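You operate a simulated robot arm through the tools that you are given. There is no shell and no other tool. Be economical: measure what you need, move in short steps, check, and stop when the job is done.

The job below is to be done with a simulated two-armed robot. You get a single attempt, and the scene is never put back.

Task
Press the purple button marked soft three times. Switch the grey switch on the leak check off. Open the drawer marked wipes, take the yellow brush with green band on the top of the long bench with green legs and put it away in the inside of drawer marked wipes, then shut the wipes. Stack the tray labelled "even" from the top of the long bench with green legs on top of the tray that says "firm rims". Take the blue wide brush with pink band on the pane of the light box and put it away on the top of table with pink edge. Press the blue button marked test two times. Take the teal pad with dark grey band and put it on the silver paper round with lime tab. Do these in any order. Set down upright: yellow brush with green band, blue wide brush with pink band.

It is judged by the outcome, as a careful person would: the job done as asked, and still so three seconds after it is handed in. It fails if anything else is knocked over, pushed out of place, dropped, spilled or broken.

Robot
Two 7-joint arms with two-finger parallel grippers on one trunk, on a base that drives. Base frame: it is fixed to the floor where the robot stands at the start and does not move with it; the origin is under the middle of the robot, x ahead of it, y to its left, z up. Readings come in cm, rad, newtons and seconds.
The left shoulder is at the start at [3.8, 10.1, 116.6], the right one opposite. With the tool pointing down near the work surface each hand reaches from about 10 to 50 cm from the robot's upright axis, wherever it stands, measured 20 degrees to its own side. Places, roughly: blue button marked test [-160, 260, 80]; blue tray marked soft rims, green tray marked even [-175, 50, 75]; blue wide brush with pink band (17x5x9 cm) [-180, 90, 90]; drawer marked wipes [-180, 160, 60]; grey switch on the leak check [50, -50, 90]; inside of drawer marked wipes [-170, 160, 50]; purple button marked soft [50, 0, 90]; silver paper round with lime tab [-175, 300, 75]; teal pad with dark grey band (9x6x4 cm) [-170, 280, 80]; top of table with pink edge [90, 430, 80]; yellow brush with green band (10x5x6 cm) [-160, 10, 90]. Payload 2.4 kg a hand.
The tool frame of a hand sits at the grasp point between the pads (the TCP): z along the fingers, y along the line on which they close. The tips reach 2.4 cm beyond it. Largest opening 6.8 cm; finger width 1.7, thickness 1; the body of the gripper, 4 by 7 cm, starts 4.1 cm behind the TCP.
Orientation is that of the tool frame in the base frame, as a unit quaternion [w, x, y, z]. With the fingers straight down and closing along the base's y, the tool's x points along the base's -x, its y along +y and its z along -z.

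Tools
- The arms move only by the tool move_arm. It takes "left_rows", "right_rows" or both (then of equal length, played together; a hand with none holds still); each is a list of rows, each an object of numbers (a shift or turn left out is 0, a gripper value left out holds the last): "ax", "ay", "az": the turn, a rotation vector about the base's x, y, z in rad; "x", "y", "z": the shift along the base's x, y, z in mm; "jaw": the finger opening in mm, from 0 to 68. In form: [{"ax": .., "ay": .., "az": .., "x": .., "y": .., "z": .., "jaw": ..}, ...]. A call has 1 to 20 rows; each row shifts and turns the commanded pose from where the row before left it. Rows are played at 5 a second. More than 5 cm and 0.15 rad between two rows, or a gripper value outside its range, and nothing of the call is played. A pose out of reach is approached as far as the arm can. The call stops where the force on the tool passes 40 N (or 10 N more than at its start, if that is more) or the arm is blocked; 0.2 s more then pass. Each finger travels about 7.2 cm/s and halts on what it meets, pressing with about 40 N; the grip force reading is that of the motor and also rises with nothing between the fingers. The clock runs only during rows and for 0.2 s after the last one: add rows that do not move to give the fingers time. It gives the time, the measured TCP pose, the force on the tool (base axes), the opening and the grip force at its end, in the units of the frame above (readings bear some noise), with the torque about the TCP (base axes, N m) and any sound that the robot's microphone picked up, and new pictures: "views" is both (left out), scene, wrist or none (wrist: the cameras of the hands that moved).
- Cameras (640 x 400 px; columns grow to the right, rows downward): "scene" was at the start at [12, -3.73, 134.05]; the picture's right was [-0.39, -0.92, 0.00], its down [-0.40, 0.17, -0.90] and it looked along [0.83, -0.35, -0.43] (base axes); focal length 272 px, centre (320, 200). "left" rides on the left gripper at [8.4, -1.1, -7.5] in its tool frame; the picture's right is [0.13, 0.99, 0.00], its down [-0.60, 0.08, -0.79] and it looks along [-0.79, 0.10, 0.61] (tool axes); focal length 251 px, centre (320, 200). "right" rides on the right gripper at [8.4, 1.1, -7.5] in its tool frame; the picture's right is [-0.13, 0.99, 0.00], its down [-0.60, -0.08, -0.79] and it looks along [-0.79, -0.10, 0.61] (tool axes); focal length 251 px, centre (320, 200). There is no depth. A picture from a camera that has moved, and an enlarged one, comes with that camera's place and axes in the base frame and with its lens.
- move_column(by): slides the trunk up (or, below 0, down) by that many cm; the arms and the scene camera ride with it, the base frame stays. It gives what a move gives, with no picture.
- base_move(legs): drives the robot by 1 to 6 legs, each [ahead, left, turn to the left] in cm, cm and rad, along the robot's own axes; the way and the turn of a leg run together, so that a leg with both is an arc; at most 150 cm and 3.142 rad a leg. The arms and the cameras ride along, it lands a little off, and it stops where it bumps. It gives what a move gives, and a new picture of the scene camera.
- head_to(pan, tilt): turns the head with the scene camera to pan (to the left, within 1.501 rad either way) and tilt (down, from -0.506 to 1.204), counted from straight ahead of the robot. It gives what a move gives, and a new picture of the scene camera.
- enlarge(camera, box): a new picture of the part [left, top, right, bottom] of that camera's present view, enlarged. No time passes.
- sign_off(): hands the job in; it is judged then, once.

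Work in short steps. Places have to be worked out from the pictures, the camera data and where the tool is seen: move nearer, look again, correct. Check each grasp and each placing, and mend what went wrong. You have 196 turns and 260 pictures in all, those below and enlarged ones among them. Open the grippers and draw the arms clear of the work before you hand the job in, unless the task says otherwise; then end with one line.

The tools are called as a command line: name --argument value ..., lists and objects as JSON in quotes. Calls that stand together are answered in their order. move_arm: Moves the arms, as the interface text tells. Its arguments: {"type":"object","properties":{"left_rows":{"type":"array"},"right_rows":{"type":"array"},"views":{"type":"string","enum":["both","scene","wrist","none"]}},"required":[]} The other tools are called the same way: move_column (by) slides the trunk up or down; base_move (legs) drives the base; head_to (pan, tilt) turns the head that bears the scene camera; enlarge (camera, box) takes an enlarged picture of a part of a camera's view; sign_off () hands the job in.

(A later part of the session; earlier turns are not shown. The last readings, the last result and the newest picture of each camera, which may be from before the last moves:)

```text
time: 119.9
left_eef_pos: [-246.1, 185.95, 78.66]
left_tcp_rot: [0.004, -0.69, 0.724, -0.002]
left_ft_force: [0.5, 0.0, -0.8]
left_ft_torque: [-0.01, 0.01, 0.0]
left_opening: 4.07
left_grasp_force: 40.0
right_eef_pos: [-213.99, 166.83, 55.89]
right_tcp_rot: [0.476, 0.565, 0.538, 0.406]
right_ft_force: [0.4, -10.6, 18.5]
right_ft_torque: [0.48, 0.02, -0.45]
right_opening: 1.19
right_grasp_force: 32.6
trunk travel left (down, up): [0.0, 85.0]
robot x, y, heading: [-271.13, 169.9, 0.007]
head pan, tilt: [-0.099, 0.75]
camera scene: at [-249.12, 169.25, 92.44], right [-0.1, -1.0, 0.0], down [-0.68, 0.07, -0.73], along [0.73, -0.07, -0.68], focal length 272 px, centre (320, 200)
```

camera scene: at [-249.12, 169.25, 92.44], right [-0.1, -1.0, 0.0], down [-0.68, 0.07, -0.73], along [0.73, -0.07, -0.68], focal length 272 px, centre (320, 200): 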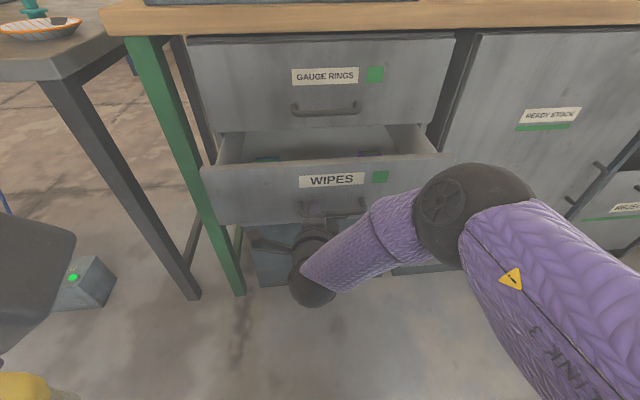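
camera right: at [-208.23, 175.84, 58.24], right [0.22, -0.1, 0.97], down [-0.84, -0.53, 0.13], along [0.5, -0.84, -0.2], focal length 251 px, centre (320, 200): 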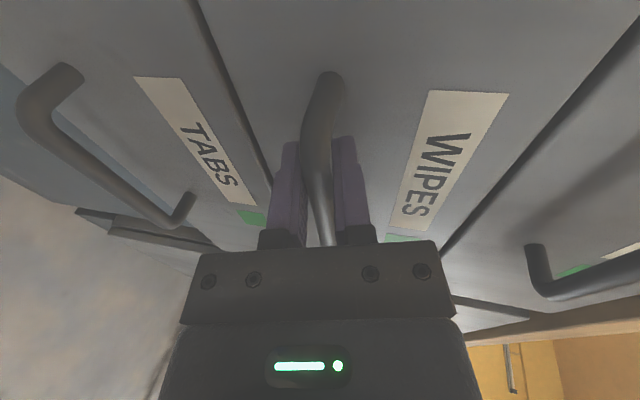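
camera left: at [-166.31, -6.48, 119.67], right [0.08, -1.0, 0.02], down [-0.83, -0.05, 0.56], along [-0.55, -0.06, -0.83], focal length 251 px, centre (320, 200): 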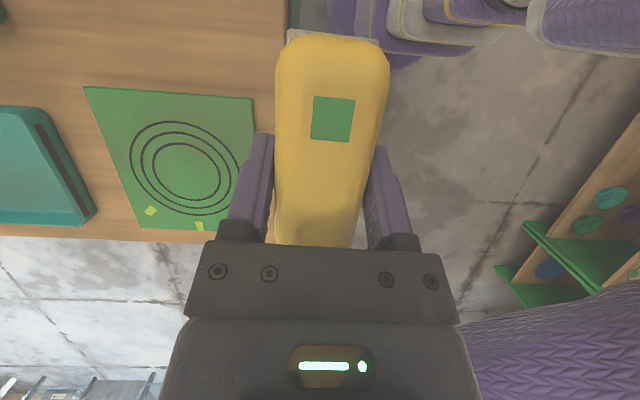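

The drawer slides out. I pull it another 10 cm.

base_move --legs '[[-10, 0, 0]]'

```text
time: 121.0
left_eef_pos: [-256.01, 186.06, 78.77]
left_tcp_rot: [0.003, -0.69, 0.723, -0.001]
left_ft_force: [-0.1, 0.6, -0.3]
left_ft_torque: [-0.01, 0.01, -0.01]
left_opening: 4.1
left_grasp_force: 39.6
right_eef_pos: [-223.96, 166.8, 55.95]
right_tcp_rot: [0.476, 0.565, 0.537, 0.407]
right_ft_force: [-1.5, -3.1, 13.8]
right_ft_torque: [0.48, 0.05, -0.37]
right_opening: 1.17
right_grasp_force: 32.1
trunk travel left (down, up): [0.0, 85.0]
robot x, y, heading: [-281.56, 169.9, 0.006]
head pan, tilt: [-0.099, 0.75]
camera scene: at [-259.08, 169.25, 92.42], right [-0.1, -1.0, 0.0], down [-0.68, 0.07, -0.73], along [0.73, -0.07, -0.68], focal length 272 px, centre (320, 200)
```

scene: 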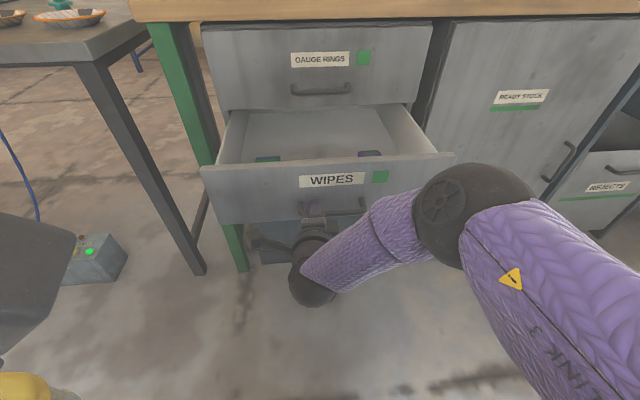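

Open by ~22 cm. I release the bar, draw the right hand back, and raise the trunk to look inside.

move_arm --right_rows '[{"jaw": 50}, {"jaw": 50}, {"x": -30, "z": 3}, {"x": -40}, {"x": -40}, {"y": -30, "z": 20}, {"y": -30, "z": 30}]' --views "none"

move_column --by 25

head_to --pan -0.1 --tilt 0.9

```text
time: 122.6
left_eef_pos: [-256.03, 186.13, 78.78]
left_tcp_rot: [0.003, -0.69, 0.723, -0.001]
left_ft_force: [0.2, -1.1, -1.0]
left_ft_torque: [0.01, 0.0, 0.02]
left_opening: 4.11
left_grasp_force: 40.4
right_eef_pos: [-235.16, 162.05, 61.9]
right_tcp_rot: [0.477, 0.565, 0.537, 0.406]
right_ft_force: [0.2, 0.2, 0.2]
right_ft_torque: [0.05, -0.01, -0.04]
right_opening: 5.01
right_grasp_force: 0.1
right hand out of reach, approached as far as the arm can: row 6, 7
trunk travel left (down, up): [0.0, 85.0]
robot x, y, heading: [-281.0, 169.95, 0.006]
head pan, tilt: [-0.099, 0.75]
```

```text
time: 125.2
left_eef_pos: [-255.94, 186.03, 103.7]
left_tcp_rot: [0.003, -0.69, 0.724, 0.0]
left_ft_force: [0.3, -0.1, -0.7]
left_ft_torque: [0.0, 0.03, -0.04]
left_opening: 4.09
left_grasp_force: 39.9
right_eef_pos: [-237.1, 162.28, 94.15]
right_tcp_rot: [0.524, 0.527, 0.491, 0.455]
right_ft_force: [-0.3, 0.6, -0.5]
right_ft_torque: [0.01, 0.02, -0.01]
right_opening: 4.99
right_grasp_force: 0.1
trunk travel left (down, up): [-25.0, 60.0]
robot x, y, heading: [-281.35, 170.0, 0.002]
head pan, tilt: [-0.099, 0.75]
```

```text
time: 125.9
left_eef_pos: [-256.01, 185.95, 103.65]
left_tcp_rot: [0.003, -0.69, 0.724, -0.001]
left_ft_force: [0.2, 1.3, -1.6]
left_ft_torque: [0.02, -0.02, -0.03]
left_opening: 4.09
left_grasp_force: 40.0
right_eef_pos: [-237.05, 162.23, 94.19]
right_tcp_rot: [0.524, 0.527, 0.49, 0.455]
right_ft_force: [-0.6, -0.5, 0.7]
right_ft_torque: [-0.04, 0.01, 0.01]
right_opening: 5.01
right_grasp_force: 0.0
trunk travel left (down, up): [-25.0, 60.0]
robot x, y, heading: [-281.13, 170.32, 0.007]
head pan, tilt: [-0.099, 0.901]
camera scene: at [-267.65, 169.31, 117.05], right [-0.1, -1.0, 0.0], down [-0.78, 0.08, -0.62], along [0.62, -0.06, -0.78], focal length 272 px, centre (320, 200)
```

scene: 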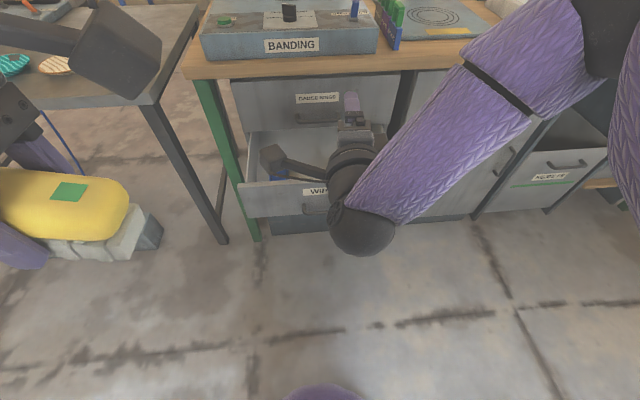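

I swing the right hand aside and return it to pointing down to clear the view.

move_arm --right_rows '[{"y": -30, "ay": 0.14}, {"y": -30, "ay": 0.14}, {"y": -30, "ay": 0.14}, {"y": -30, "z": 20, "ay": 0.14}, {"y": -30, "z": 20, "ay": 0.14}, {"z": 20, "ay": 0.14}, {"z": 20, "ay": 0.14}, {"z": 20, "ay": 0.14}, {"ay": 0.14}, {"ay": 0.14}, {}]' --views "scene"

enlarge --camera "scene" --box '[200, 60, 420, 230]'

```text
time: 128.3
left_eef_pos: [-255.97, 186.07, 103.73]
left_tcp_rot: [0.003, -0.69, 0.724, -0.001]
left_ft_force: [-0.5, -0.4, -0.9]
left_ft_torque: [-0.02, 0.0, -0.02]
left_opening: 4.1
left_grasp_force: 39.8
right_eef_pos: [-236.88, 147.28, 104.27]
right_tcp_rot: [0.084, 0.695, 0.714, 0.009]
right_ft_force: [0.1, -1.0, 1.1]
right_ft_torque: [-0.02, 0.01, 0.0]
right_opening: 5.03
right_grasp_force: 0.1
trunk travel left (down, up): [-25.0, 60.0]
robot x, y, heading: [-281.06, 170.08, 0.004]
head pan, tilt: [-0.099, 0.901]
camera scene: at [-267.65, 169.31, 117.04], right [-0.1, -1.0, 0.0], down [-0.78, 0.08, -0.62], along [0.62, -0.06, -0.78], focal length 272 px, centre (320, 200)
```

scene: 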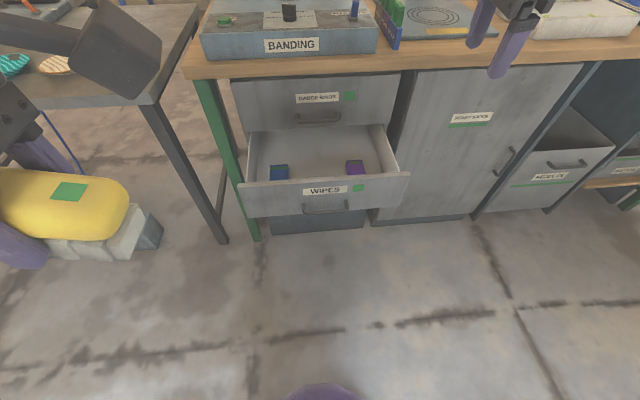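

```text
2.35 times, centred on (310, 145) of scene
camera zoom: at [-267.65, 169.31, 117.04], right [-0.1, -1.0, 0.0], down [-0.78, 0.08, -0.62], along [0.62, -0.06, -0.78], focal length 640 px, centre (344, 329)
```

zoom: 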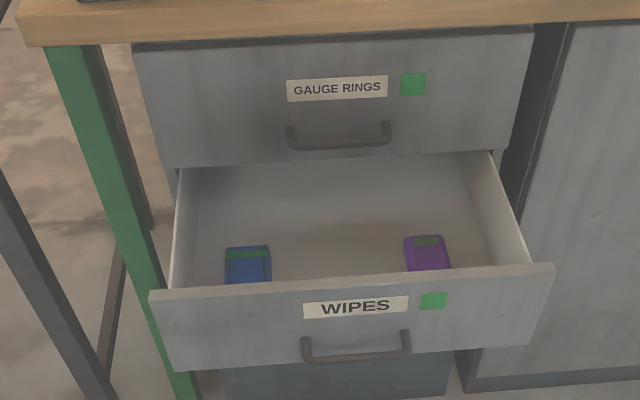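

The drawer holds a blue pad (y≈176) and a purple pad (y≈153), with ~17 cm free between. I level the brush (lean −0.33 about x), retract the right hand, and close in with the base.

move_arm --left_rows '[{"ax": -0.11}, {"ax": -0.11}, {"ax": -0.11}, {}, {}]' --right_rows '[{"x": -40}, {"x": -40}, {"x": -40}, {"x": -30}, {}]' --views "none"

base_move --legs '[[0, -10, 0], [24, 0, 0]]'

move_column --by -10

```text
time: 129.5
left_eef_pos: [-255.98, 186.04, 103.65]
left_tcp_rot: [-0.111, -0.682, 0.713, -0.119]
left_ft_force: [0.6, 0.1, -1.3]
left_ft_torque: [-0.03, -0.02, -0.01]
left_opening: 4.09
left_grasp_force: 39.5
right_eef_pos: [-252.29, 147.14, 104.25]
right_tcp_rot: [0.085, 0.696, 0.713, 0.01]
right_ft_force: [-0.4, -0.3, 0.6]
right_ft_torque: [-0.01, 0.02, 0.02]
right_opening: 5.02
right_grasp_force: 0.0
trunk travel left (down, up): [-25.0, 60.0]
robot x, y, heading: [-280.92, 170.23, 0.003]
head pan, tilt: [-0.099, 0.901]
```

```text
time: 132.0
left_eef_pos: [-232.27, 176.16, 103.73]
left_tcp_rot: [-0.11, -0.682, 0.713, -0.12]
left_ft_force: [0.4, 1.0, 0.2]
left_ft_torque: [0.03, 0.01, 0.03]
left_opening: 4.12
left_grasp_force: 40.4
right_eef_pos: [-228.35, 137.45, 104.27]
right_tcp_rot: [0.085, 0.696, 0.713, 0.008]
right_ft_force: [0.2, -1.0, -0.3]
right_ft_torque: [0.0, 0.0, -0.01]
right_opening: 4.98
right_grasp_force: 0.2
trunk travel left (down, up): [-25.0, 60.0]
robot x, y, heading: [-257.66, 159.9, -0.004]
head pan, tilt: [-0.099, 0.901]
camera scene: at [-243.84, 159.4, 117.04], right [-0.1, -1.0, 0.0], down [-0.78, 0.07, -0.62], along [0.62, -0.06, -0.78], focal length 272 px, centre (320, 200)
```

scene: 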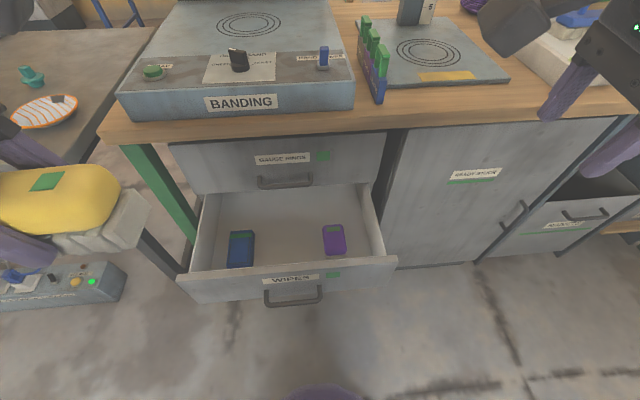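

```text
time: 133.3
left_eef_pos: [-232.22, 176.07, 93.65]
left_tcp_rot: [-0.11, -0.682, 0.713, -0.119]
left_ft_force: [0.1, 0.0, -0.5]
left_ft_torque: [0.0, 0.01, 0.0]
left_opening: 4.13
left_grasp_force: 40.2
right_eef_pos: [-228.39, 137.41, 94.31]
right_tcp_rot: [0.085, 0.695, 0.714, 0.009]
right_ft_force: [-0.2, 0.7, 0.5]
right_ft_torque: [-0.05, -0.03, 0.02]
right_opening: 5.0
right_grasp_force: 0.0
trunk travel left (down, up): [-15.0, 70.0]
robot x, y, heading: [-257.41, 160.24, 0.002]
head pan, tilt: [-0.099, 0.901]
```

Gap between the pads is centred at y≈163.8, x≈-210. I bring the brush over it at a safe height and look.

move_arm --left_rows '[{"x": 42, "y": -23}, {"x": 42, "y": -23}, {"x": 42, "y": -24}, {"x": 42, "y": -24}, {"x": 42, "y": -23}, {"z": -40}, {"z": -40}, {"z": -40}, {"z": -40}, {}]'

```text
time: 135.6
left_eef_pos: [-211.31, 164.43, 77.64]
left_tcp_rot: [-0.111, -0.682, 0.713, -0.119]
left_ft_force: [0.3, 1.3, -0.4]
left_ft_torque: [0.0, -0.01, -0.02]
left_opening: 4.12
left_grasp_force: 39.1
right_eef_pos: [-228.32, 137.33, 94.14]
right_tcp_rot: [0.084, 0.696, 0.713, 0.008]
right_ft_force: [-0.1, 0.2, -0.4]
right_ft_torque: [-0.02, 0.01, -0.03]
right_opening: 5.01
right_grasp_force: 0.0
trunk travel left (down, up): [-15.0, 70.0]
robot x, y, heading: [-257.88, 160.37, 0.005]
head pan, tilt: [-0.099, 0.901]
camera scene: at [-241.15, 159.41, 106.83], right [-0.1, -1.0, 0.0], down [-0.78, 0.07, -0.62], along [0.62, -0.06, -0.78], focal length 272 px, centre (320, 200)
camera left: at [-210.61, 159.04, 87.55], right [-1.0, -0.08, 0.02], down [-0.06, 0.83, 0.56], along [-0.06, 0.55, -0.83], focal length 251 px, centre (320, 200)
```

scene: 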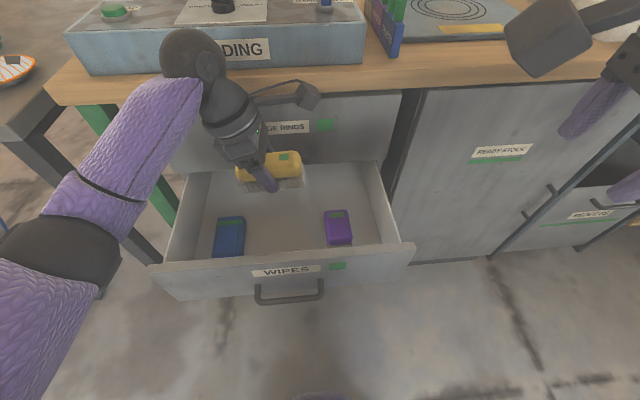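
left: 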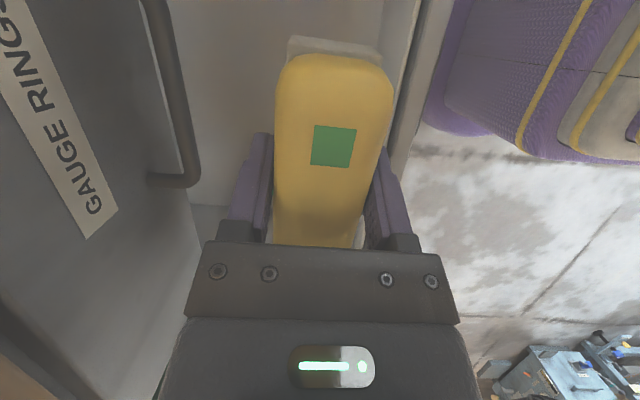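

Clear all around. I lower the brush toward the drawer floor slowly.

move_arm --left_rows '[{"z": -40}, {"z": -40}, {"z": -40}, {"z": -25}, {"z": -15}, {}]' --views "both"

```text
time: 136.9
left_eef_pos: [-211.37, 164.4, 61.6]
left_tcp_rot: [-0.112, -0.681, 0.714, -0.119]
left_ft_force: [-0.9, -0.1, -1.0]
left_ft_torque: [0.05, 0.01, -0.03]
left_opening: 4.08
left_grasp_force: 40.2
right_eef_pos: [-228.25, 137.31, 94.24]
right_tcp_rot: [0.084, 0.696, 0.713, 0.009]
right_ft_force: [0.0, 0.0, -0.2]
right_ft_torque: [-0.01, 0.04, 0.03]
right_opening: 4.99
right_grasp_force: 0.1
trunk travel left (down, up): [-15.0, 70.0]
robot x, y, heading: [-257.78, 160.21, 0.008]
head pan, tilt: [-0.099, 0.901]
camera scene: at [-241.15, 159.4, 106.83], right [-0.1, -1.0, 0.0], down [-0.78, 0.07, -0.62], along [0.62, -0.06, -0.78], focal length 272 px, centre (320, 200)
camera left: at [-210.59, 158.98, 71.55], right [-1.0, -0.08, 0.02], down [-0.05, 0.83, 0.56], along [-0.06, 0.55, -0.83], focal length 251 px, centre (320, 200)
```

scene: 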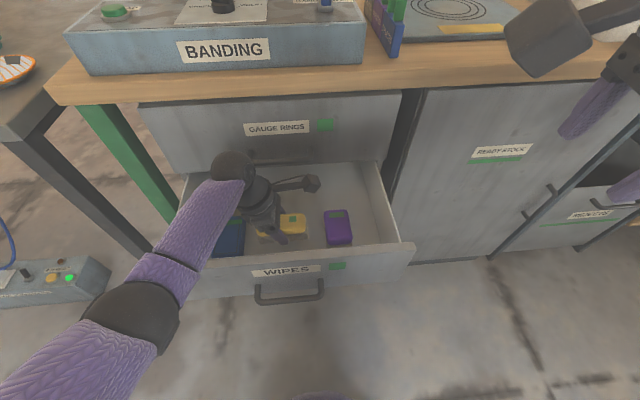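
left: 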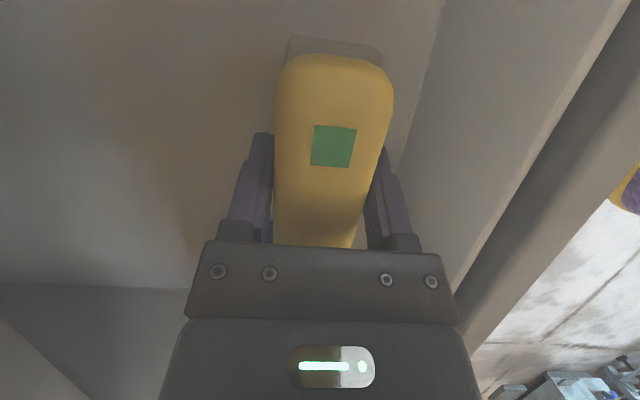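

Still free. I lower in small steps to feel the floor.

move_arm --left_rows '[{"z": -6}, {"z": -5}, {"z": -4}, {"z": -4}, {"z": -4}, {"z": -4}]' --views "none"

```text
time: 138.3
left_eef_pos: [-211.14, 164.38, 58.95]
left_tcp_rot: [-0.111, -0.682, 0.713, -0.119]
left_ft_force: [-0.1, 0.7, -0.6]
left_ft_torque: [0.01, -0.01, 0.03]
left_opening: 4.09
left_grasp_force: 39.6
right_eef_pos: [-228.28, 137.25, 94.07]
right_tcp_rot: [0.085, 0.696, 0.713, 0.009]
right_ft_force: [0.9, 0.1, -0.2]
right_ft_torque: [0.0, 0.0, -0.02]
right_opening: 5.01
right_grasp_force: 0.1
trunk travel left (down, up): [-15.0, 70.0]
robot x, y, heading: [-257.07, 160.4, 0.006]
head pan, tilt: [-0.099, 0.901]
```

move_arm --left_rows '[{"z": -4}, {"z": -4}, {"z": -4}, {"z": -4}, {"z": -4}, {"z": -4}]' --views "wrist"

```text
time: 139.8
left_eef_pos: [-211.22, 164.47, 56.64]
left_tcp_rot: [-0.109, -0.681, 0.714, -0.121]
left_ft_force: [0.7, 0.3, 18.5]
left_ft_torque: [0.89, 0.36, 0.02]
left_opening: 4.12
left_grasp_force: 40.0
right_eef_pos: [-228.35, 137.36, 94.31]
right_tcp_rot: [0.085, 0.695, 0.713, 0.01]
right_ft_force: [-0.3, -0.9, -0.4]
right_ft_torque: [0.0, 0.0, 0.01]
right_opening: 5.01
right_grasp_force: 0.2
trunk travel left (down, up): [-15.0, 70.0]
robot x, y, heading: [-257.3, 160.16, 0.002]
head pan, tilt: [-0.099, 0.901]
camera left: at [-210.47, 158.99, 66.71], right [-1.0, -0.08, 0.02], down [-0.06, 0.83, 0.56], along [-0.06, 0.55, -0.83], focal length 251 px, centre (320, 200)
```

left: 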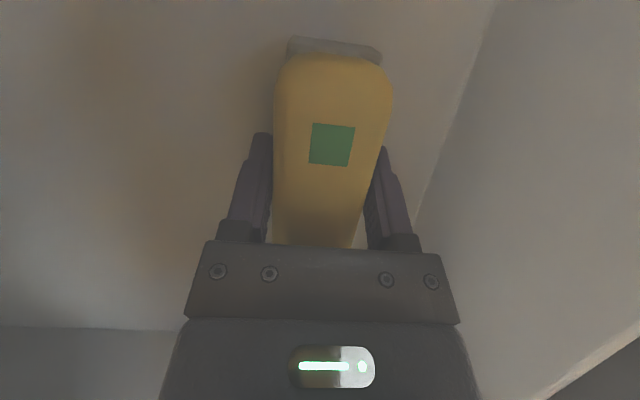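

Contact with the drawer floor (18 N). I release and withdraw straight up along the hand's lean.

move_arm --left_rows '[{"z": 3}, {"jaw": 68}, {}, {}, {"z": 20, "y": 6}, {"z": 40, "y": 13}, {"z": 45, "y": 15}, {"z": 48}, {"z": 48}]' --views "both"

```text
time: 141.8
left_eef_pos: [-211.22, 167.91, 76.99]
left_tcp_rot: [-0.111, -0.682, 0.713, -0.119]
left_ft_force: [-0.1, -0.7, 0.4]
left_ft_torque: [-0.01, 0.0, 0.01]
left_opening: 6.8
left_grasp_force: 0.0
right_eef_pos: [-228.24, 137.39, 94.23]
right_tcp_rot: [0.085, 0.696, 0.713, 0.01]
right_ft_force: [-0.8, -0.2, 0.1]
right_ft_torque: [-0.01, 0.05, 0.03]
right_opening: 5.03
right_grasp_force: 0.0
trunk travel left (down, up): [-15.0, 70.0]
robot x, y, heading: [-257.35, 159.92, 0.002]
head pan, tilt: [-0.099, 0.901]
camera scene: at [-241.16, 159.41, 106.83], right [-0.1, -1.0, 0.0], down [-0.78, 0.07, -0.62], along [0.62, -0.06, -0.78], focal length 272 px, centre (320, 200)
camera left: at [-210.53, 162.44, 86.97], right [-1.0, -0.08, 0.02], down [-0.05, 0.83, 0.56], along [-0.06, 0.55, -0.83], focal length 251 px, centre (320, 200)
```

scene: 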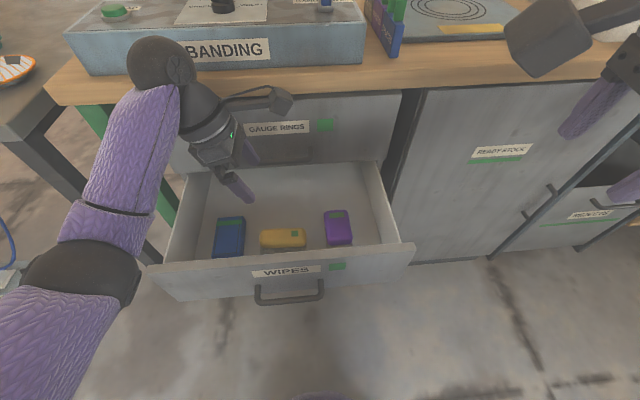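
left: 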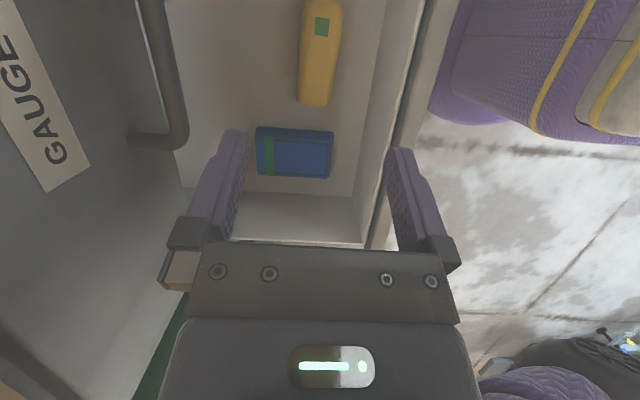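

The yellow brush stands upright between the pads. To shut the drawer I back off, close the left hand and pitch it forward, to push the face beside the handle.

base_move --legs '[[-26, 0, 0]]'

move_arm --left_rows '[{"ax": 0.11, "jaw": 0, "y": 20}, {"ax": 0.11, "y": 20}, {"ax": 0.11, "y": 20}, {"ay": -0.14}, {"ay": -0.14}, {"ay": -0.14}, {"ay": -0.14}, {"ay": -0.14}, {"ay": -0.14}, {"z": -40}, {"z": -40}, {"z": -40}, {"z": -10}, {}]' --views "both"

```text
time: 143.6
left_eef_pos: [-237.49, 167.6, 76.96]
left_tcp_rot: [-0.11, -0.682, 0.713, -0.12]
left_ft_force: [0.1, 0.4, 0.5]
left_ft_torque: [0.0, 0.01, -0.02]
left_opening: 6.79
left_grasp_force: 0.1
right_eef_pos: [-254.44, 137.18, 94.2]
right_tcp_rot: [0.085, 0.697, 0.712, 0.008]
right_ft_force: [0.6, 0.0, -0.1]
right_ft_torque: [0.04, -0.02, 0.02]
right_opening: 5.01
right_grasp_force: 0.0
trunk travel left (down, up): [-15.0, 70.0]
robot x, y, heading: [-283.34, 160.18, 0.003]
head pan, tilt: [-0.099, 0.901]
camera scene: at [-267.26, 159.29, 106.83], right [-0.1, -1.0, 0.0], down [-0.78, 0.08, -0.62], along [0.62, -0.06, -0.78], focal length 272 px, centre (320, 200)
```

scene: 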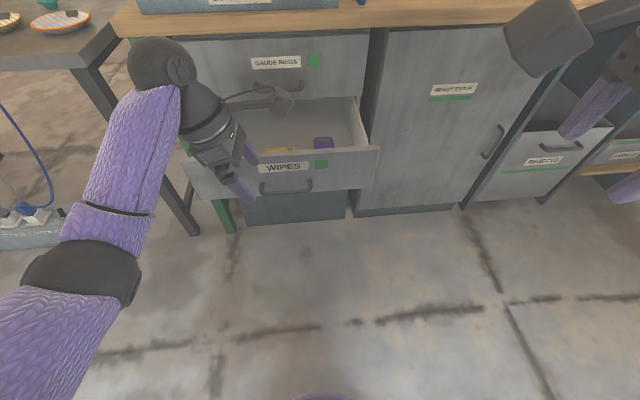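

```text
time: 146.6
left_eef_pos: [-237.52, 173.7, 64.0]
left_tcp_rot: [0.299, -0.63, 0.66, -0.281]
left_ft_force: [0.0, 0.5, -0.8]
left_ft_torque: [-0.03, -0.01, 0.03]
left_opening: 0.0
left_grasp_force: 23.5
right_eef_pos: [-254.56, 137.21, 94.26]
right_tcp_rot: [0.085, 0.697, 0.712, 0.009]
right_ft_force: [0.1, -0.4, 0.4]
right_ft_torque: [-0.02, -0.05, 0.02]
right_opening: 5.0
right_grasp_force: 0.0
trunk travel left (down, up): [-15.0, 70.0]
robot x, y, heading: [-283.36, 160.21, -0.001]
head pan, tilt: [-0.099, 0.901]
camera scene: at [-267.28, 159.29, 106.83], right [-0.1, -1.0, 0.0], down [-0.78, 0.08, -0.62], along [0.62, -0.06, -0.78], focal length 272 px, centre (320, 200)
camera left: at [-242.47, 165.42, 69.55], right [-0.66, -0.08, -0.75], down [-0.63, 0.6, 0.49], along [0.41, 0.79, -0.45], focal length 251 px, centre (320, 200)
```

scene: 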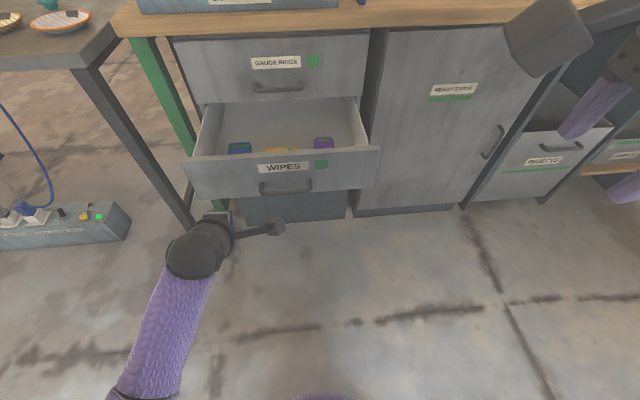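
left: 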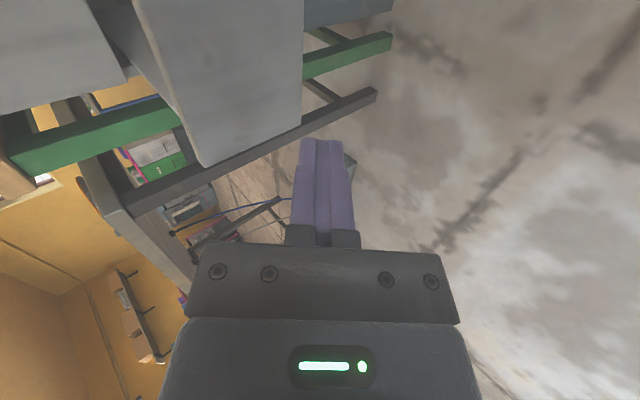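

Tips are aligned on the face at y≈174. I drive forward to push the drawer in.

base_move --legs '[[26, 0, 0]]'

```text
time: 148.5
left_eef_pos: [-211.34, 173.74, 63.95]
left_tcp_rot: [0.298, -0.63, 0.66, -0.282]
left_ft_force: [-0.2, 0.0, 0.5]
left_ft_torque: [-0.02, -0.04, 0.03]
left_opening: 0.01
left_grasp_force: 23.7
right_eef_pos: [-228.23, 137.32, 94.2]
right_tcp_rot: [0.084, 0.696, 0.713, 0.009]
right_ft_force: [0.3, 0.4, 0.3]
right_ft_torque: [0.02, -0.05, -0.02]
right_opening: 5.0
right_grasp_force: 0.1
trunk travel left (down, up): [-15.0, 70.0]
robot x, y, heading: [-257.3, 160.21, 0.009]
head pan, tilt: [-0.099, 0.901]
camera scene: at [-241.2, 159.4, 106.83], right [-0.1, -1.0, 0.0], down [-0.78, 0.07, -0.62], along [0.62, -0.06, -0.78], focal length 272 px, centre (320, 200)
```

scene: 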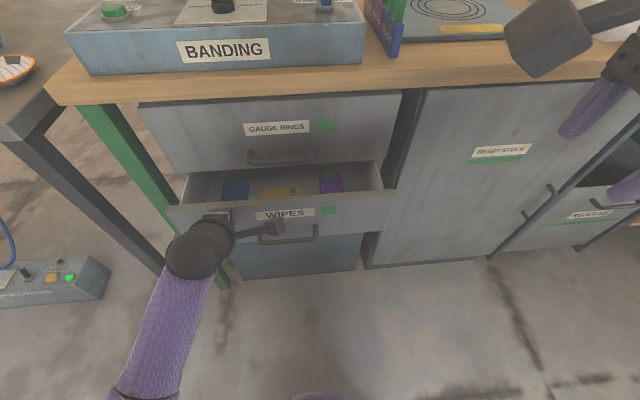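

It is sliding in. I push another 9 cm, then finish with the arm.

base_move --legs '[[9, 0, 0]]'

move_arm --left_rows '[{"x": 5}, {"x": 5}, {"x": 4}, {"x": 4}, {}]' --views "both"

```text
time: 149.6
left_eef_pos: [-202.34, 173.88, 63.97]
left_tcp_rot: [0.298, -0.63, 0.659, -0.282]
left_ft_force: [-0.8, -1.4, 0.0]
left_ft_torque: [0.0, 0.02, 0.01]
left_opening: 0.01
left_grasp_force: 24.1
right_eef_pos: [-219.36, 137.45, 94.26]
right_tcp_rot: [0.085, 0.696, 0.713, 0.009]
right_ft_force: [1.0, -0.6, -0.5]
right_ft_torque: [-0.02, 0.01, -0.03]
right_opening: 5.0
right_grasp_force: 0.0
trunk travel left (down, up): [-15.0, 70.0]
robot x, y, heading: [-248.25, 160.15, 0.006]
head pan, tilt: [-0.099, 0.901]
camera scene: at [-232.14, 159.45, 106.83], right [-0.09, -1.0, 0.0], down [-0.78, 0.07, -0.62], along [0.62, -0.06, -0.78], focal length 272 px, centre (320, 200)
```

scene: 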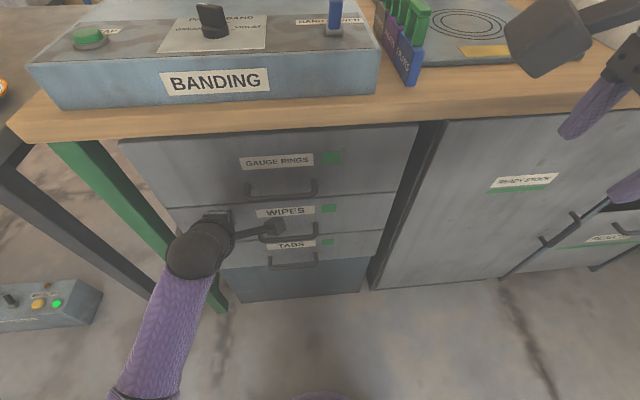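

```text
time: 150.6
left_eef_pos: [-201.1, 173.99, 63.88]
left_tcp_rot: [0.296, -0.632, 0.659, -0.279]
left_ft_force: [-26.9, -1.0, 15.0]
left_ft_torque: [0.08, -0.14, 0.13]
left_opening: 0.0
left_grasp_force: 23.7
right_eef_pos: [-219.64, 137.4, 94.33]
right_tcp_rot: [0.087, 0.695, 0.714, 0.011]
right_ft_force: [-0.2, -1.6, 1.2]
right_ft_torque: [0.01, -0.04, -0.04]
right_opening: 4.99
right_grasp_force: 0.1
trunk travel left (down, up): [-15.0, 70.0]
robot x, y, heading: [-248.21, 160.36, 0.005]
head pan, tilt: [-0.099, 0.901]
stopped in row 4 (left hand): the force on the tool passed its limit at 46 N (the readings are from after the stop); the commanded pose is now the measured one
camera scene: at [-232.53, 159.44, 106.9], right [-0.09, -1.0, 0.0], down [-0.78, 0.07, -0.62], along [0.62, -0.06, -0.78], focal length 272 px, centre (320, 200)
camera left: at [-206.1, 165.64, 69.62], right [-0.66, -0.08, -0.74], down [-0.63, 0.6, 0.49], along [0.41, 0.79, -0.45], focal length 251 px, centre (320, 200)
```

scene: 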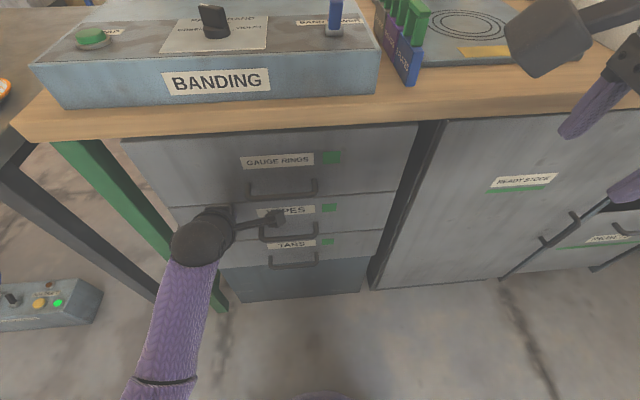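
left: 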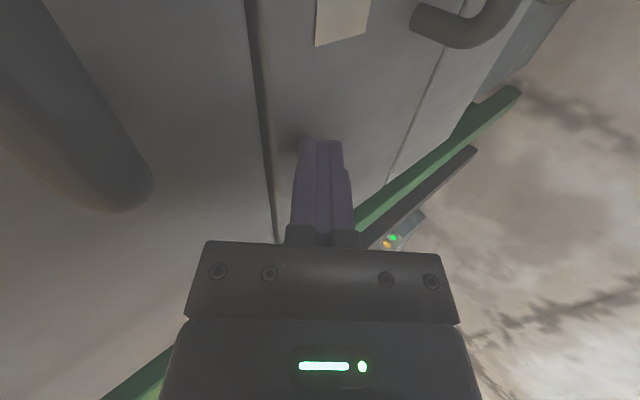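

The drawer is flush and shut. I back away, turn both hands back to their home orientation, and raise the trunk for the tray job.

base_move --legs '[[-20, 0, 0]]'

move_arm --left_rows '[{"ay": 0.14, "z": 30}, {"ay": 0.14, "z": 30}, {"ay": 0.14, "z": 30}, {"ay": 0.14, "z": 30}, {"ay": 0.14, "z": 30}, {"ay": 0.14}, {"az": -0.145}, {"az": -0.145}, {"az": -0.145}, {"az": -0.145}, {"az": -0.145}, {"az": -0.145}, {"az": -0.145}, {"az": -0.145}, {"az": -0.145}, {"az": -0.145}, {"az": -0.12}]' --right_rows '[{"az": 0.145}, {"az": 0.145}, {"az": 0.145}, {"az": 0.145}, {"az": 0.145}, {"az": 0.145}, {"az": 0.145}, {"az": 0.145}, {"az": 0.145}, {"az": 0.145}, {"az": 0.11}, {}, {}, {}, {}, {}, {}]' --views "none"

move_column --by 15

```text
time: 152.2
left_eef_pos: [-220.87, 173.88, 63.8]
left_tcp_rot: [0.295, -0.632, 0.66, -0.28]
left_ft_force: [-0.1, 0.3, 0.6]
left_ft_torque: [-0.01, -0.04, -0.01]
left_opening: 0.03
left_grasp_force: 24.0
right_eef_pos: [-239.4, 137.31, 94.13]
right_tcp_rot: [0.085, 0.696, 0.713, 0.009]
right_ft_force: [0.1, -0.3, 0.9]
right_ft_torque: [0.04, -0.04, 0.01]
right_opening: 4.99
right_grasp_force: 0.1
trunk travel left (down, up): [-15.0, 70.0]
robot x, y, heading: [-268.42, 160.0, 0.007]
head pan, tilt: [-0.099, 0.901]
camera scene: at [-252.26, 159.35, 106.83], right [-0.09, -1.0, 0.0], down [-0.78, 0.07, -0.62], along [0.62, -0.06, -0.78], focal length 272 px, centre (320, 200)
```

scene: 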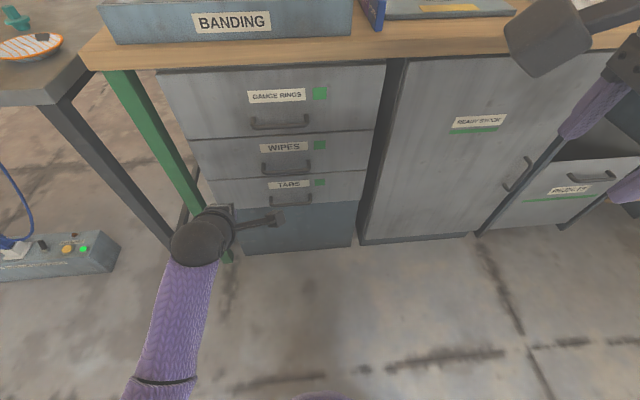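

```text
time: 155.2
left_eef_pos: [-219.06, 174.35, 78.15]
left_tcp_rot: [0.008, -0.216, 0.976, 0.001]
left_ft_force: [3.6, 1.5, -3.2]
left_ft_torque: [0.09, 0.01, 0.15]
left_opening: 0.01
left_grasp_force: 23.3
left hand out of reach, approached as far as the arm can: row 5
right_eef_pos: [-239.51, 137.26, 94.22]
right_tcp_rot: [0.053, -0.007, 0.996, 0.066]
right_ft_force: [0.1, 0.1, 1.6]
right_ft_torque: [0.0, 0.0, 0.05]
right_opening: 4.98
right_grasp_force: 0.1
trunk travel left (down, up): [-15.0, 70.0]
robot x, y, heading: [-268.65, 160.14, 0.003]
head pan, tilt: [-0.099, 0.901]
stopped in row 14 (left hand): the force on the tool passed its limit at 112 N (the readings are from after the stop); the commanded pose is now the measured one
```

```text
time: 156.9
left_eef_pos: [-219.0, 174.32, 93.05]
left_tcp_rot: [0.008, -0.215, 0.976, 0.001]
left_ft_force: [-0.2, 0.5, -0.2]
left_ft_torque: [-0.01, -0.01, 0.0]
left_opening: 0.02
left_grasp_force: 23.4
right_eef_pos: [-239.42, 137.3, 109.19]
right_tcp_rot: [0.053, -0.007, 0.996, 0.066]
right_ft_force: [0.4, 0.1, 0.2]
right_ft_torque: [0.03, 0.0, 0.03]
right_opening: 5.0
right_grasp_force: 0.1
trunk travel left (down, up): [-30.0, 55.0]
robot x, y, heading: [-268.53, 160.16, 0.001]
head pan, tilt: [-0.099, 0.901]
```

The left hand met something while turning (now free). I look around at it before going on.

head_to --pan 0.2 --tilt 0.7

```text
time: 157.7
left_eef_pos: [-219.13, 174.34, 93.14]
left_tcp_rot: [0.009, -0.215, 0.977, 0.002]
left_ft_force: [-0.5, -0.9, -0.3]
left_ft_torque: [0.01, 0.01, -0.03]
left_opening: 0.01
left_grasp_force: 23.8
right_eef_pos: [-239.36, 137.22, 109.21]
right_tcp_rot: [0.054, -0.007, 0.996, 0.067]
right_ft_force: [-0.3, 1.3, -0.6]
right_ft_torque: [0.02, -0.01, 0.0]
right_opening: 4.99
right_grasp_force: 0.0
trunk travel left (down, up): [-30.0, 55.0]
robot x, y, heading: [-268.4, 160.23, 0.005]
head pan, tilt: [0.201, 0.7]
camera scene: at [-255.25, 161.77, 123.72], right [0.2, -0.98, 0.0], down [-0.63, -0.13, -0.76], along [0.75, 0.16, -0.64], focal length 272 px, centre (320, 200)
```

scene: 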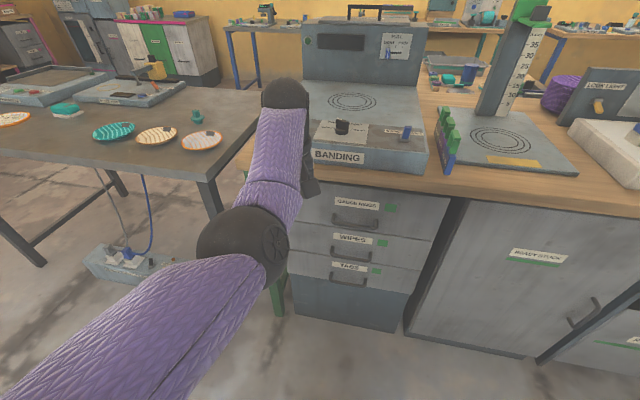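

The wrist ball was beside the bench edge; likely that was the contact. I draw the left hand back and up, finish the turn, and see the desk again.

move_arm --left_rows '[{"x": -40}, {"x": -40}, {"x": -30, "z": 30}, {"z": 40}, {"z": 40}, {"az": -0.14}, {"az": -0.14}, {"az": -0.14, "jaw": 40}, {}]' --views "scene"

```text
time: 158.2
left_eef_pos: [-221.87, 174.66, 92.81]
left_tcp_rot: [0.014, -0.223, 0.975, 0.001]
left_ft_force: [1.2, 0.6, -1.5]
left_ft_torque: [0.06, 0.01, 0.07]
left_opening: 0.0
left_grasp_force: 23.7
left hand out of reach, approached as far as the arm can: row 1, 2
right_eef_pos: [-239.42, 137.3, 109.2]
right_tcp_rot: [0.053, -0.007, 0.996, 0.066]
right_ft_force: [-0.2, 0.0, 0.3]
right_ft_torque: [-0.02, 0.01, -0.01]
right_opening: 4.98
right_grasp_force: 0.1
trunk travel left (down, up): [-30.0, 55.0]
robot x, y, heading: [-268.65, 159.95, 0.005]
head pan, tilt: [0.201, 0.7]
stopped in row 2 (left hand): the force on the tool passed its limit at 91 N (the readings are from after the stop); the commanded pose is now the measured one
camera scene: at [-255.2, 161.83, 123.72], right [0.2, -0.98, 0.0], down [-0.63, -0.13, -0.76], along [0.75, 0.16, -0.64], focal length 272 px, centre (320, 200)
```

scene: 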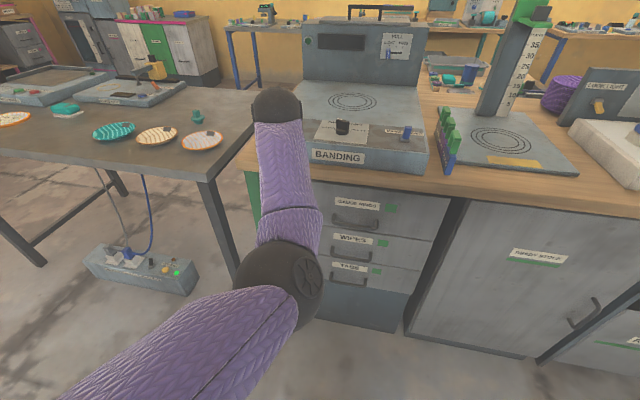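

Looks like a self-contact of the hand's boom with its forearm. I turn back a bit, raise the hand, then complete the turn.

move_arm --left_rows '[{"az": 0.14}, {"az": 0.14}, {"az": 0.14}, {"z": 40}, {"z": 40}, {"z": 40}, {"z": 40}, {"az": -0.12}, {"az": -0.12}, {"az": -0.12}, {"az": -0.12}, {"az": -0.12}, {"az": -0.12}, {"az": -0.12}, {}]' --views "scene"

```text
time: 160.6
left_eef_pos: [-221.13, 174.81, 108.79]
left_tcp_rot: [0.017, -0.196, 0.98, 0.0]
left_ft_force: [7.5, 2.2, -9.1]
left_ft_torque: [0.18, -0.31, 0.07]
left_opening: 0.0
left_grasp_force: 23.6
left hand out of reach, approached as far as the arm can: row 4
right_eef_pos: [-239.47, 137.25, 109.21]
right_tcp_rot: [0.054, -0.007, 0.996, 0.066]
right_ft_force: [-0.6, 0.0, 0.4]
right_ft_torque: [-0.01, -0.01, 0.02]
right_opening: 5.01
right_grasp_force: 0.1
trunk travel left (down, up): [-30.0, 55.0]
robot x, y, heading: [-268.94, 159.79, 0.005]
head pan, tilt: [0.201, 0.7]
stopped in row 12 (left hand): the force on the tool passed its limit at 58 N (the readings are from after the stop); the commanded pose is now the measured one
camera scene: at [-255.25, 161.77, 123.73], right [0.2, -0.98, 0.0], down [-0.63, -0.13, -0.76], along [0.75, 0.16, -0.64], focal length 272 px, centre (320, 200)
```

scene: 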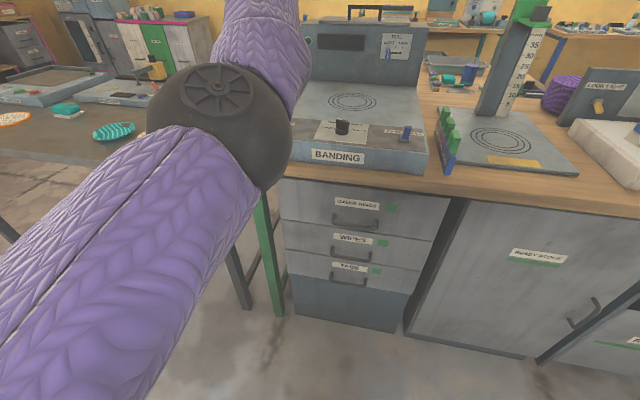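

The elbow has ended up inward. I turn the hand outward again, bring it to the earlier comfortable spot (25 ahead, 22 left), then retry the turn.

move_arm --left_rows '[{"az": 0.145}, {"az": 0.145}, {"az": 0.145}, {"az": 0.145}, {"az": 0.145}, {"az": 0.145}, {"az": 0.145}, {"az": 0.145}, {"x": -40, "y": 10, "z": 12}, {"x": -40, "y": 15, "z": 12}, {"x": -40, "y": 15, "z": 12}, {"x": -40, "y": 15, "z": 12}, {"x": -40, "y": 10, "z": 12}, {"x": -20, "y": 5}, {}]' --views "scene"

```text
time: 163.8
left_eef_pos: [-231.34, 182.25, 113.88]
left_tcp_rot: [0.014, -0.701, 0.713, 0.01]
left_ft_force: [-0.3, 1.0, 0.3]
left_ft_torque: [0.0, 0.02, -0.02]
left_opening: 0.0
left_grasp_force: 23.5
left hand out of reach, approached as far as the arm can: row 9, 10, 11, 12
right_eef_pos: [-239.45, 137.24, 109.23]
right_tcp_rot: [0.053, -0.008, 0.996, 0.066]
right_ft_force: [0.4, -0.5, -0.5]
right_ft_torque: [-0.01, 0.0, 0.04]
right_opening: 5.0
right_grasp_force: 0.1
trunk travel left (down, up): [-30.0, 55.0]
robot x, y, heading: [-268.55, 160.07, 0.009]
head pan, tilt: [0.201, 0.7]
camera scene: at [-255.22, 161.75, 123.72], right [0.2, -0.98, 0.0], down [-0.63, -0.13, -0.76], along [0.75, 0.16, -0.64], focal length 272 px, centre (320, 200)
```

scene: 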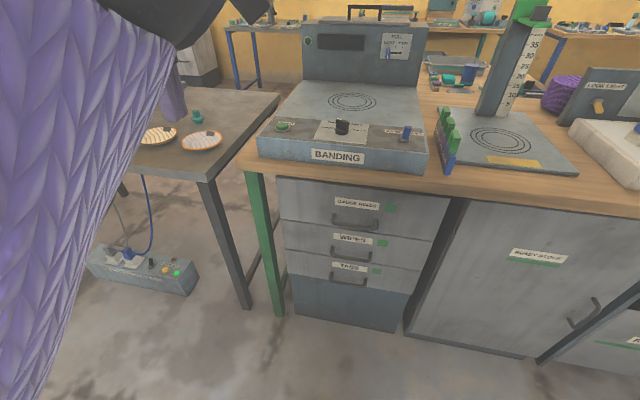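

Banding unit looks undisturbed, and the elbow seems outward again. I retry the turn.

move_arm --left_rows '[{"x": -40, "z": 20}, {"x": -40, "z": 20}, {"x": -30}, {"az": -0.143}, {"az": -0.143}, {"az": -0.143}, {"az": -0.143}, {"az": -0.143}, {"az": -0.143}, {"az": -0.143}, {"az": -0.143}, {"az": -0.143}, {"az": -0.143}, {"az": -0.143}, {}]' --views "scene"

```text
time: 164.4
left_eef_pos: [-237.01, 183.34, 112.13]
left_tcp_rot: [-0.072, -0.699, 0.707, 0.073]
left_ft_force: [-1.2, 0.5, -0.1]
left_ft_torque: [0.02, -0.03, 0.0]
left_opening: 0.0
left_grasp_force: 23.4
left hand out of reach, approached as far as the arm can: row 2, 3
right_eef_pos: [-239.44, 137.33, 109.23]
right_tcp_rot: [0.053, -0.008, 0.996, 0.067]
right_ft_force: [0.2, -0.7, 0.4]
right_ft_torque: [-0.02, 0.01, 0.0]
right_opening: 5.0
right_grasp_force: 0.1
trunk travel left (down, up): [-30.0, 55.0]
robot x, y, heading: [-268.92, 160.08, 0.008]
head pan, tilt: [0.201, 0.7]
stopped in row 3 (left hand): the arm was blocked; the commanded pose is now the measured one
camera scene: at [-255.21, 162.64, 124.38], right [0.29, -0.96, 0.0], down [-0.56, -0.17, -0.81], along [0.77, 0.24, -0.59], focal length 272 px, centre (320, 200)
```

scene: 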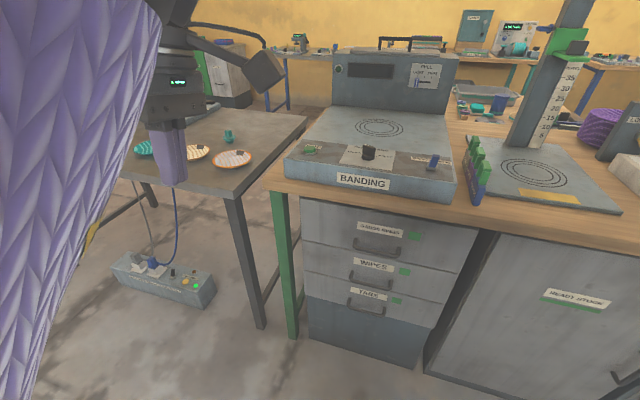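

The left upper arm is leaning inward toward the head. I stretch the hand forward and lean it outward so the elbow swings out to the left again.

move_arm --left_rows '[{"x": 40}, {"x": 40, "z": -20}, {"x": 40, "z": -20}, {"x": 40, "z": -20}, {"ax": -0.12, "x": 20, "z": -30}, {"ax": -0.12, "z": -30}, {"ax": -0.12, "z": -30}, {"ax": -0.12, "y": -20}, {"y": -30}, {}]' --views "scene"

```text
time: 166.7
left_eef_pos: [-223.08, 178.19, 97.48]
left_tcp_rot: [-0.233, -0.663, 0.704, -0.099]
left_ft_force: [0.0, 0.4, 0.4]
left_ft_torque: [-0.01, -0.03, 0.0]
left_opening: 0.02
left_grasp_force: 23.9
left hand out of reach, approached as far as the arm can: row 4, 5
right_eef_pos: [-239.39, 137.25, 109.22]
right_tcp_rot: [0.053, -0.007, 0.996, 0.066]
right_ft_force: [0.2, 0.0, 0.2]
right_ft_torque: [-0.01, 0.03, 0.03]
right_opening: 4.98
right_grasp_force: 0.1
trunk travel left (down, up): [-30.0, 55.0]
robot x, y, heading: [-268.63, 160.08, 0.009]
head pan, tilt: [0.201, 0.7]
camera scene: at [-255.24, 161.76, 123.73], right [0.2, -0.98, 0.0], down [-0.63, -0.13, -0.76], along [0.75, 0.16, -0.64], focal length 272 px, centre (320, 200)
```

scene: 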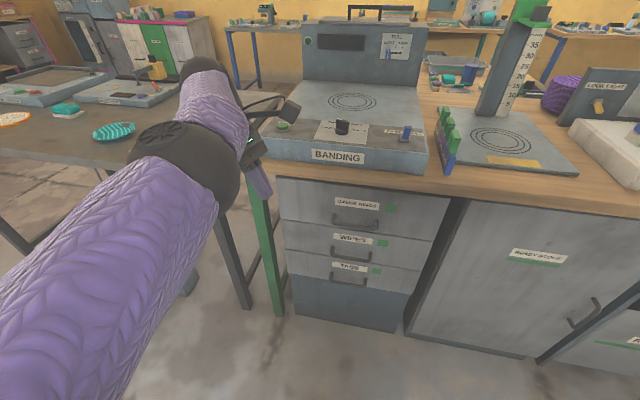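

Better. I continue turning toward home from here.

move_arm --left_rows '[{"az": -0.12}, {"az": -0.12}, {"az": -0.12}, {"az": -0.12}, {"az": -0.12}, {"az": -0.12}, {"az": -0.12}, {"az": -0.12}, {}]' --views "scene"

```text
time: 168.7
left_eef_pos: [-225.91, 178.96, 97.62]
left_tcp_rot: [-0.251, -0.262, 0.932, 0.021]
left_ft_force: [-0.2, 1.0, -0.5]
left_ft_torque: [-0.01, -0.02, -0.01]
left_opening: 0.0
left_grasp_force: 23.5
left hand out of reach, approached as far as the arm can: row 2, 3, 4
right_eef_pos: [-239.41, 137.32, 109.29]
right_tcp_rot: [0.054, -0.007, 0.996, 0.067]
right_ft_force: [-0.1, 0.6, -0.2]
right_ft_torque: [-0.02, 0.0, 0.0]
right_opening: 4.96
right_grasp_force: 0.0
trunk travel left (down, up): [-30.0, 55.0]
robot x, y, heading: [-268.78, 159.94, 0.005]
head pan, tilt: [0.201, 0.7]
camera scene: at [-255.25, 161.77, 123.73], right [0.2, -0.98, 0.0], down [-0.63, -0.13, -0.76], along [0.75, 0.16, -0.64], focal length 272 px, centre (320, 200)
```

scene: 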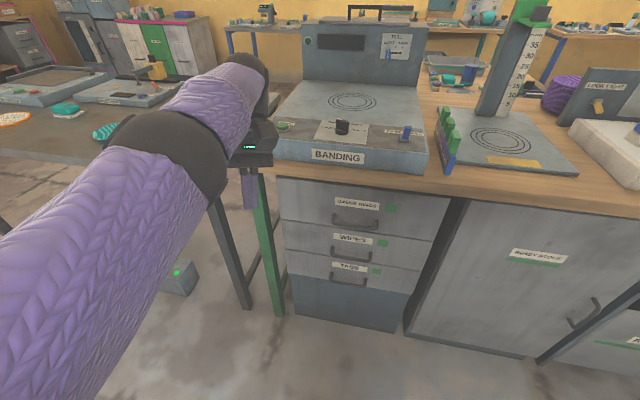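

Turning freely now. I finish the turn and straighten the hand.

move_arm --left_rows '[{"az": -0.11}, {"az": -0.11}, {"az": -0.11}, {"az": -0.11}, {"az": -0.11}, {"ay": -0.12}, {"ay": -0.12}, {"ay": -0.12}, {"ay": -0.12}, {"z": 20, "jaw": 50}, {}]' --views "scene"

```text
time: 169.4
left_eef_pos: [-225.86, 178.88, 97.56]
left_tcp_rot: [-0.242, -0.147, 0.957, 0.054]
left_ft_force: [1.5, 1.6, -6.3]
left_ft_torque: [0.05, -0.11, -0.02]
left_opening: 0.0
left_grasp_force: 23.2
right_eef_pos: [-239.4, 137.25, 109.24]
right_tcp_rot: [0.054, -0.007, 0.996, 0.066]
right_ft_force: [1.1, -0.2, 0.4]
right_ft_torque: [-0.01, -0.03, 0.0]
right_opening: 5.01
right_grasp_force: 0.0
trunk travel left (down, up): [-30.0, 55.0]
robot x, y, heading: [-268.33, 160.05, 0.006]
head pan, tilt: [0.201, 0.7]
stopped in row 3 (left hand): the force on the tool passed its limit at 75 N (the readings are from after the stop); the commanded pose is now the measured one
camera scene: at [-255.25, 161.78, 123.73], right [0.2, -0.98, 0.0], down [-0.63, -0.13, -0.76], along [0.75, 0.16, -0.64], focal length 272 px, centre (320, 200)
```

scene: 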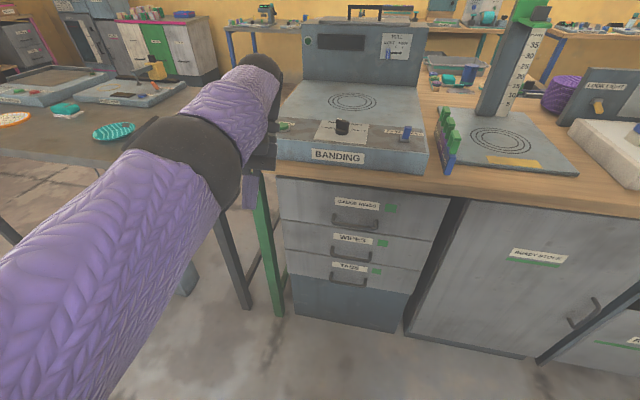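

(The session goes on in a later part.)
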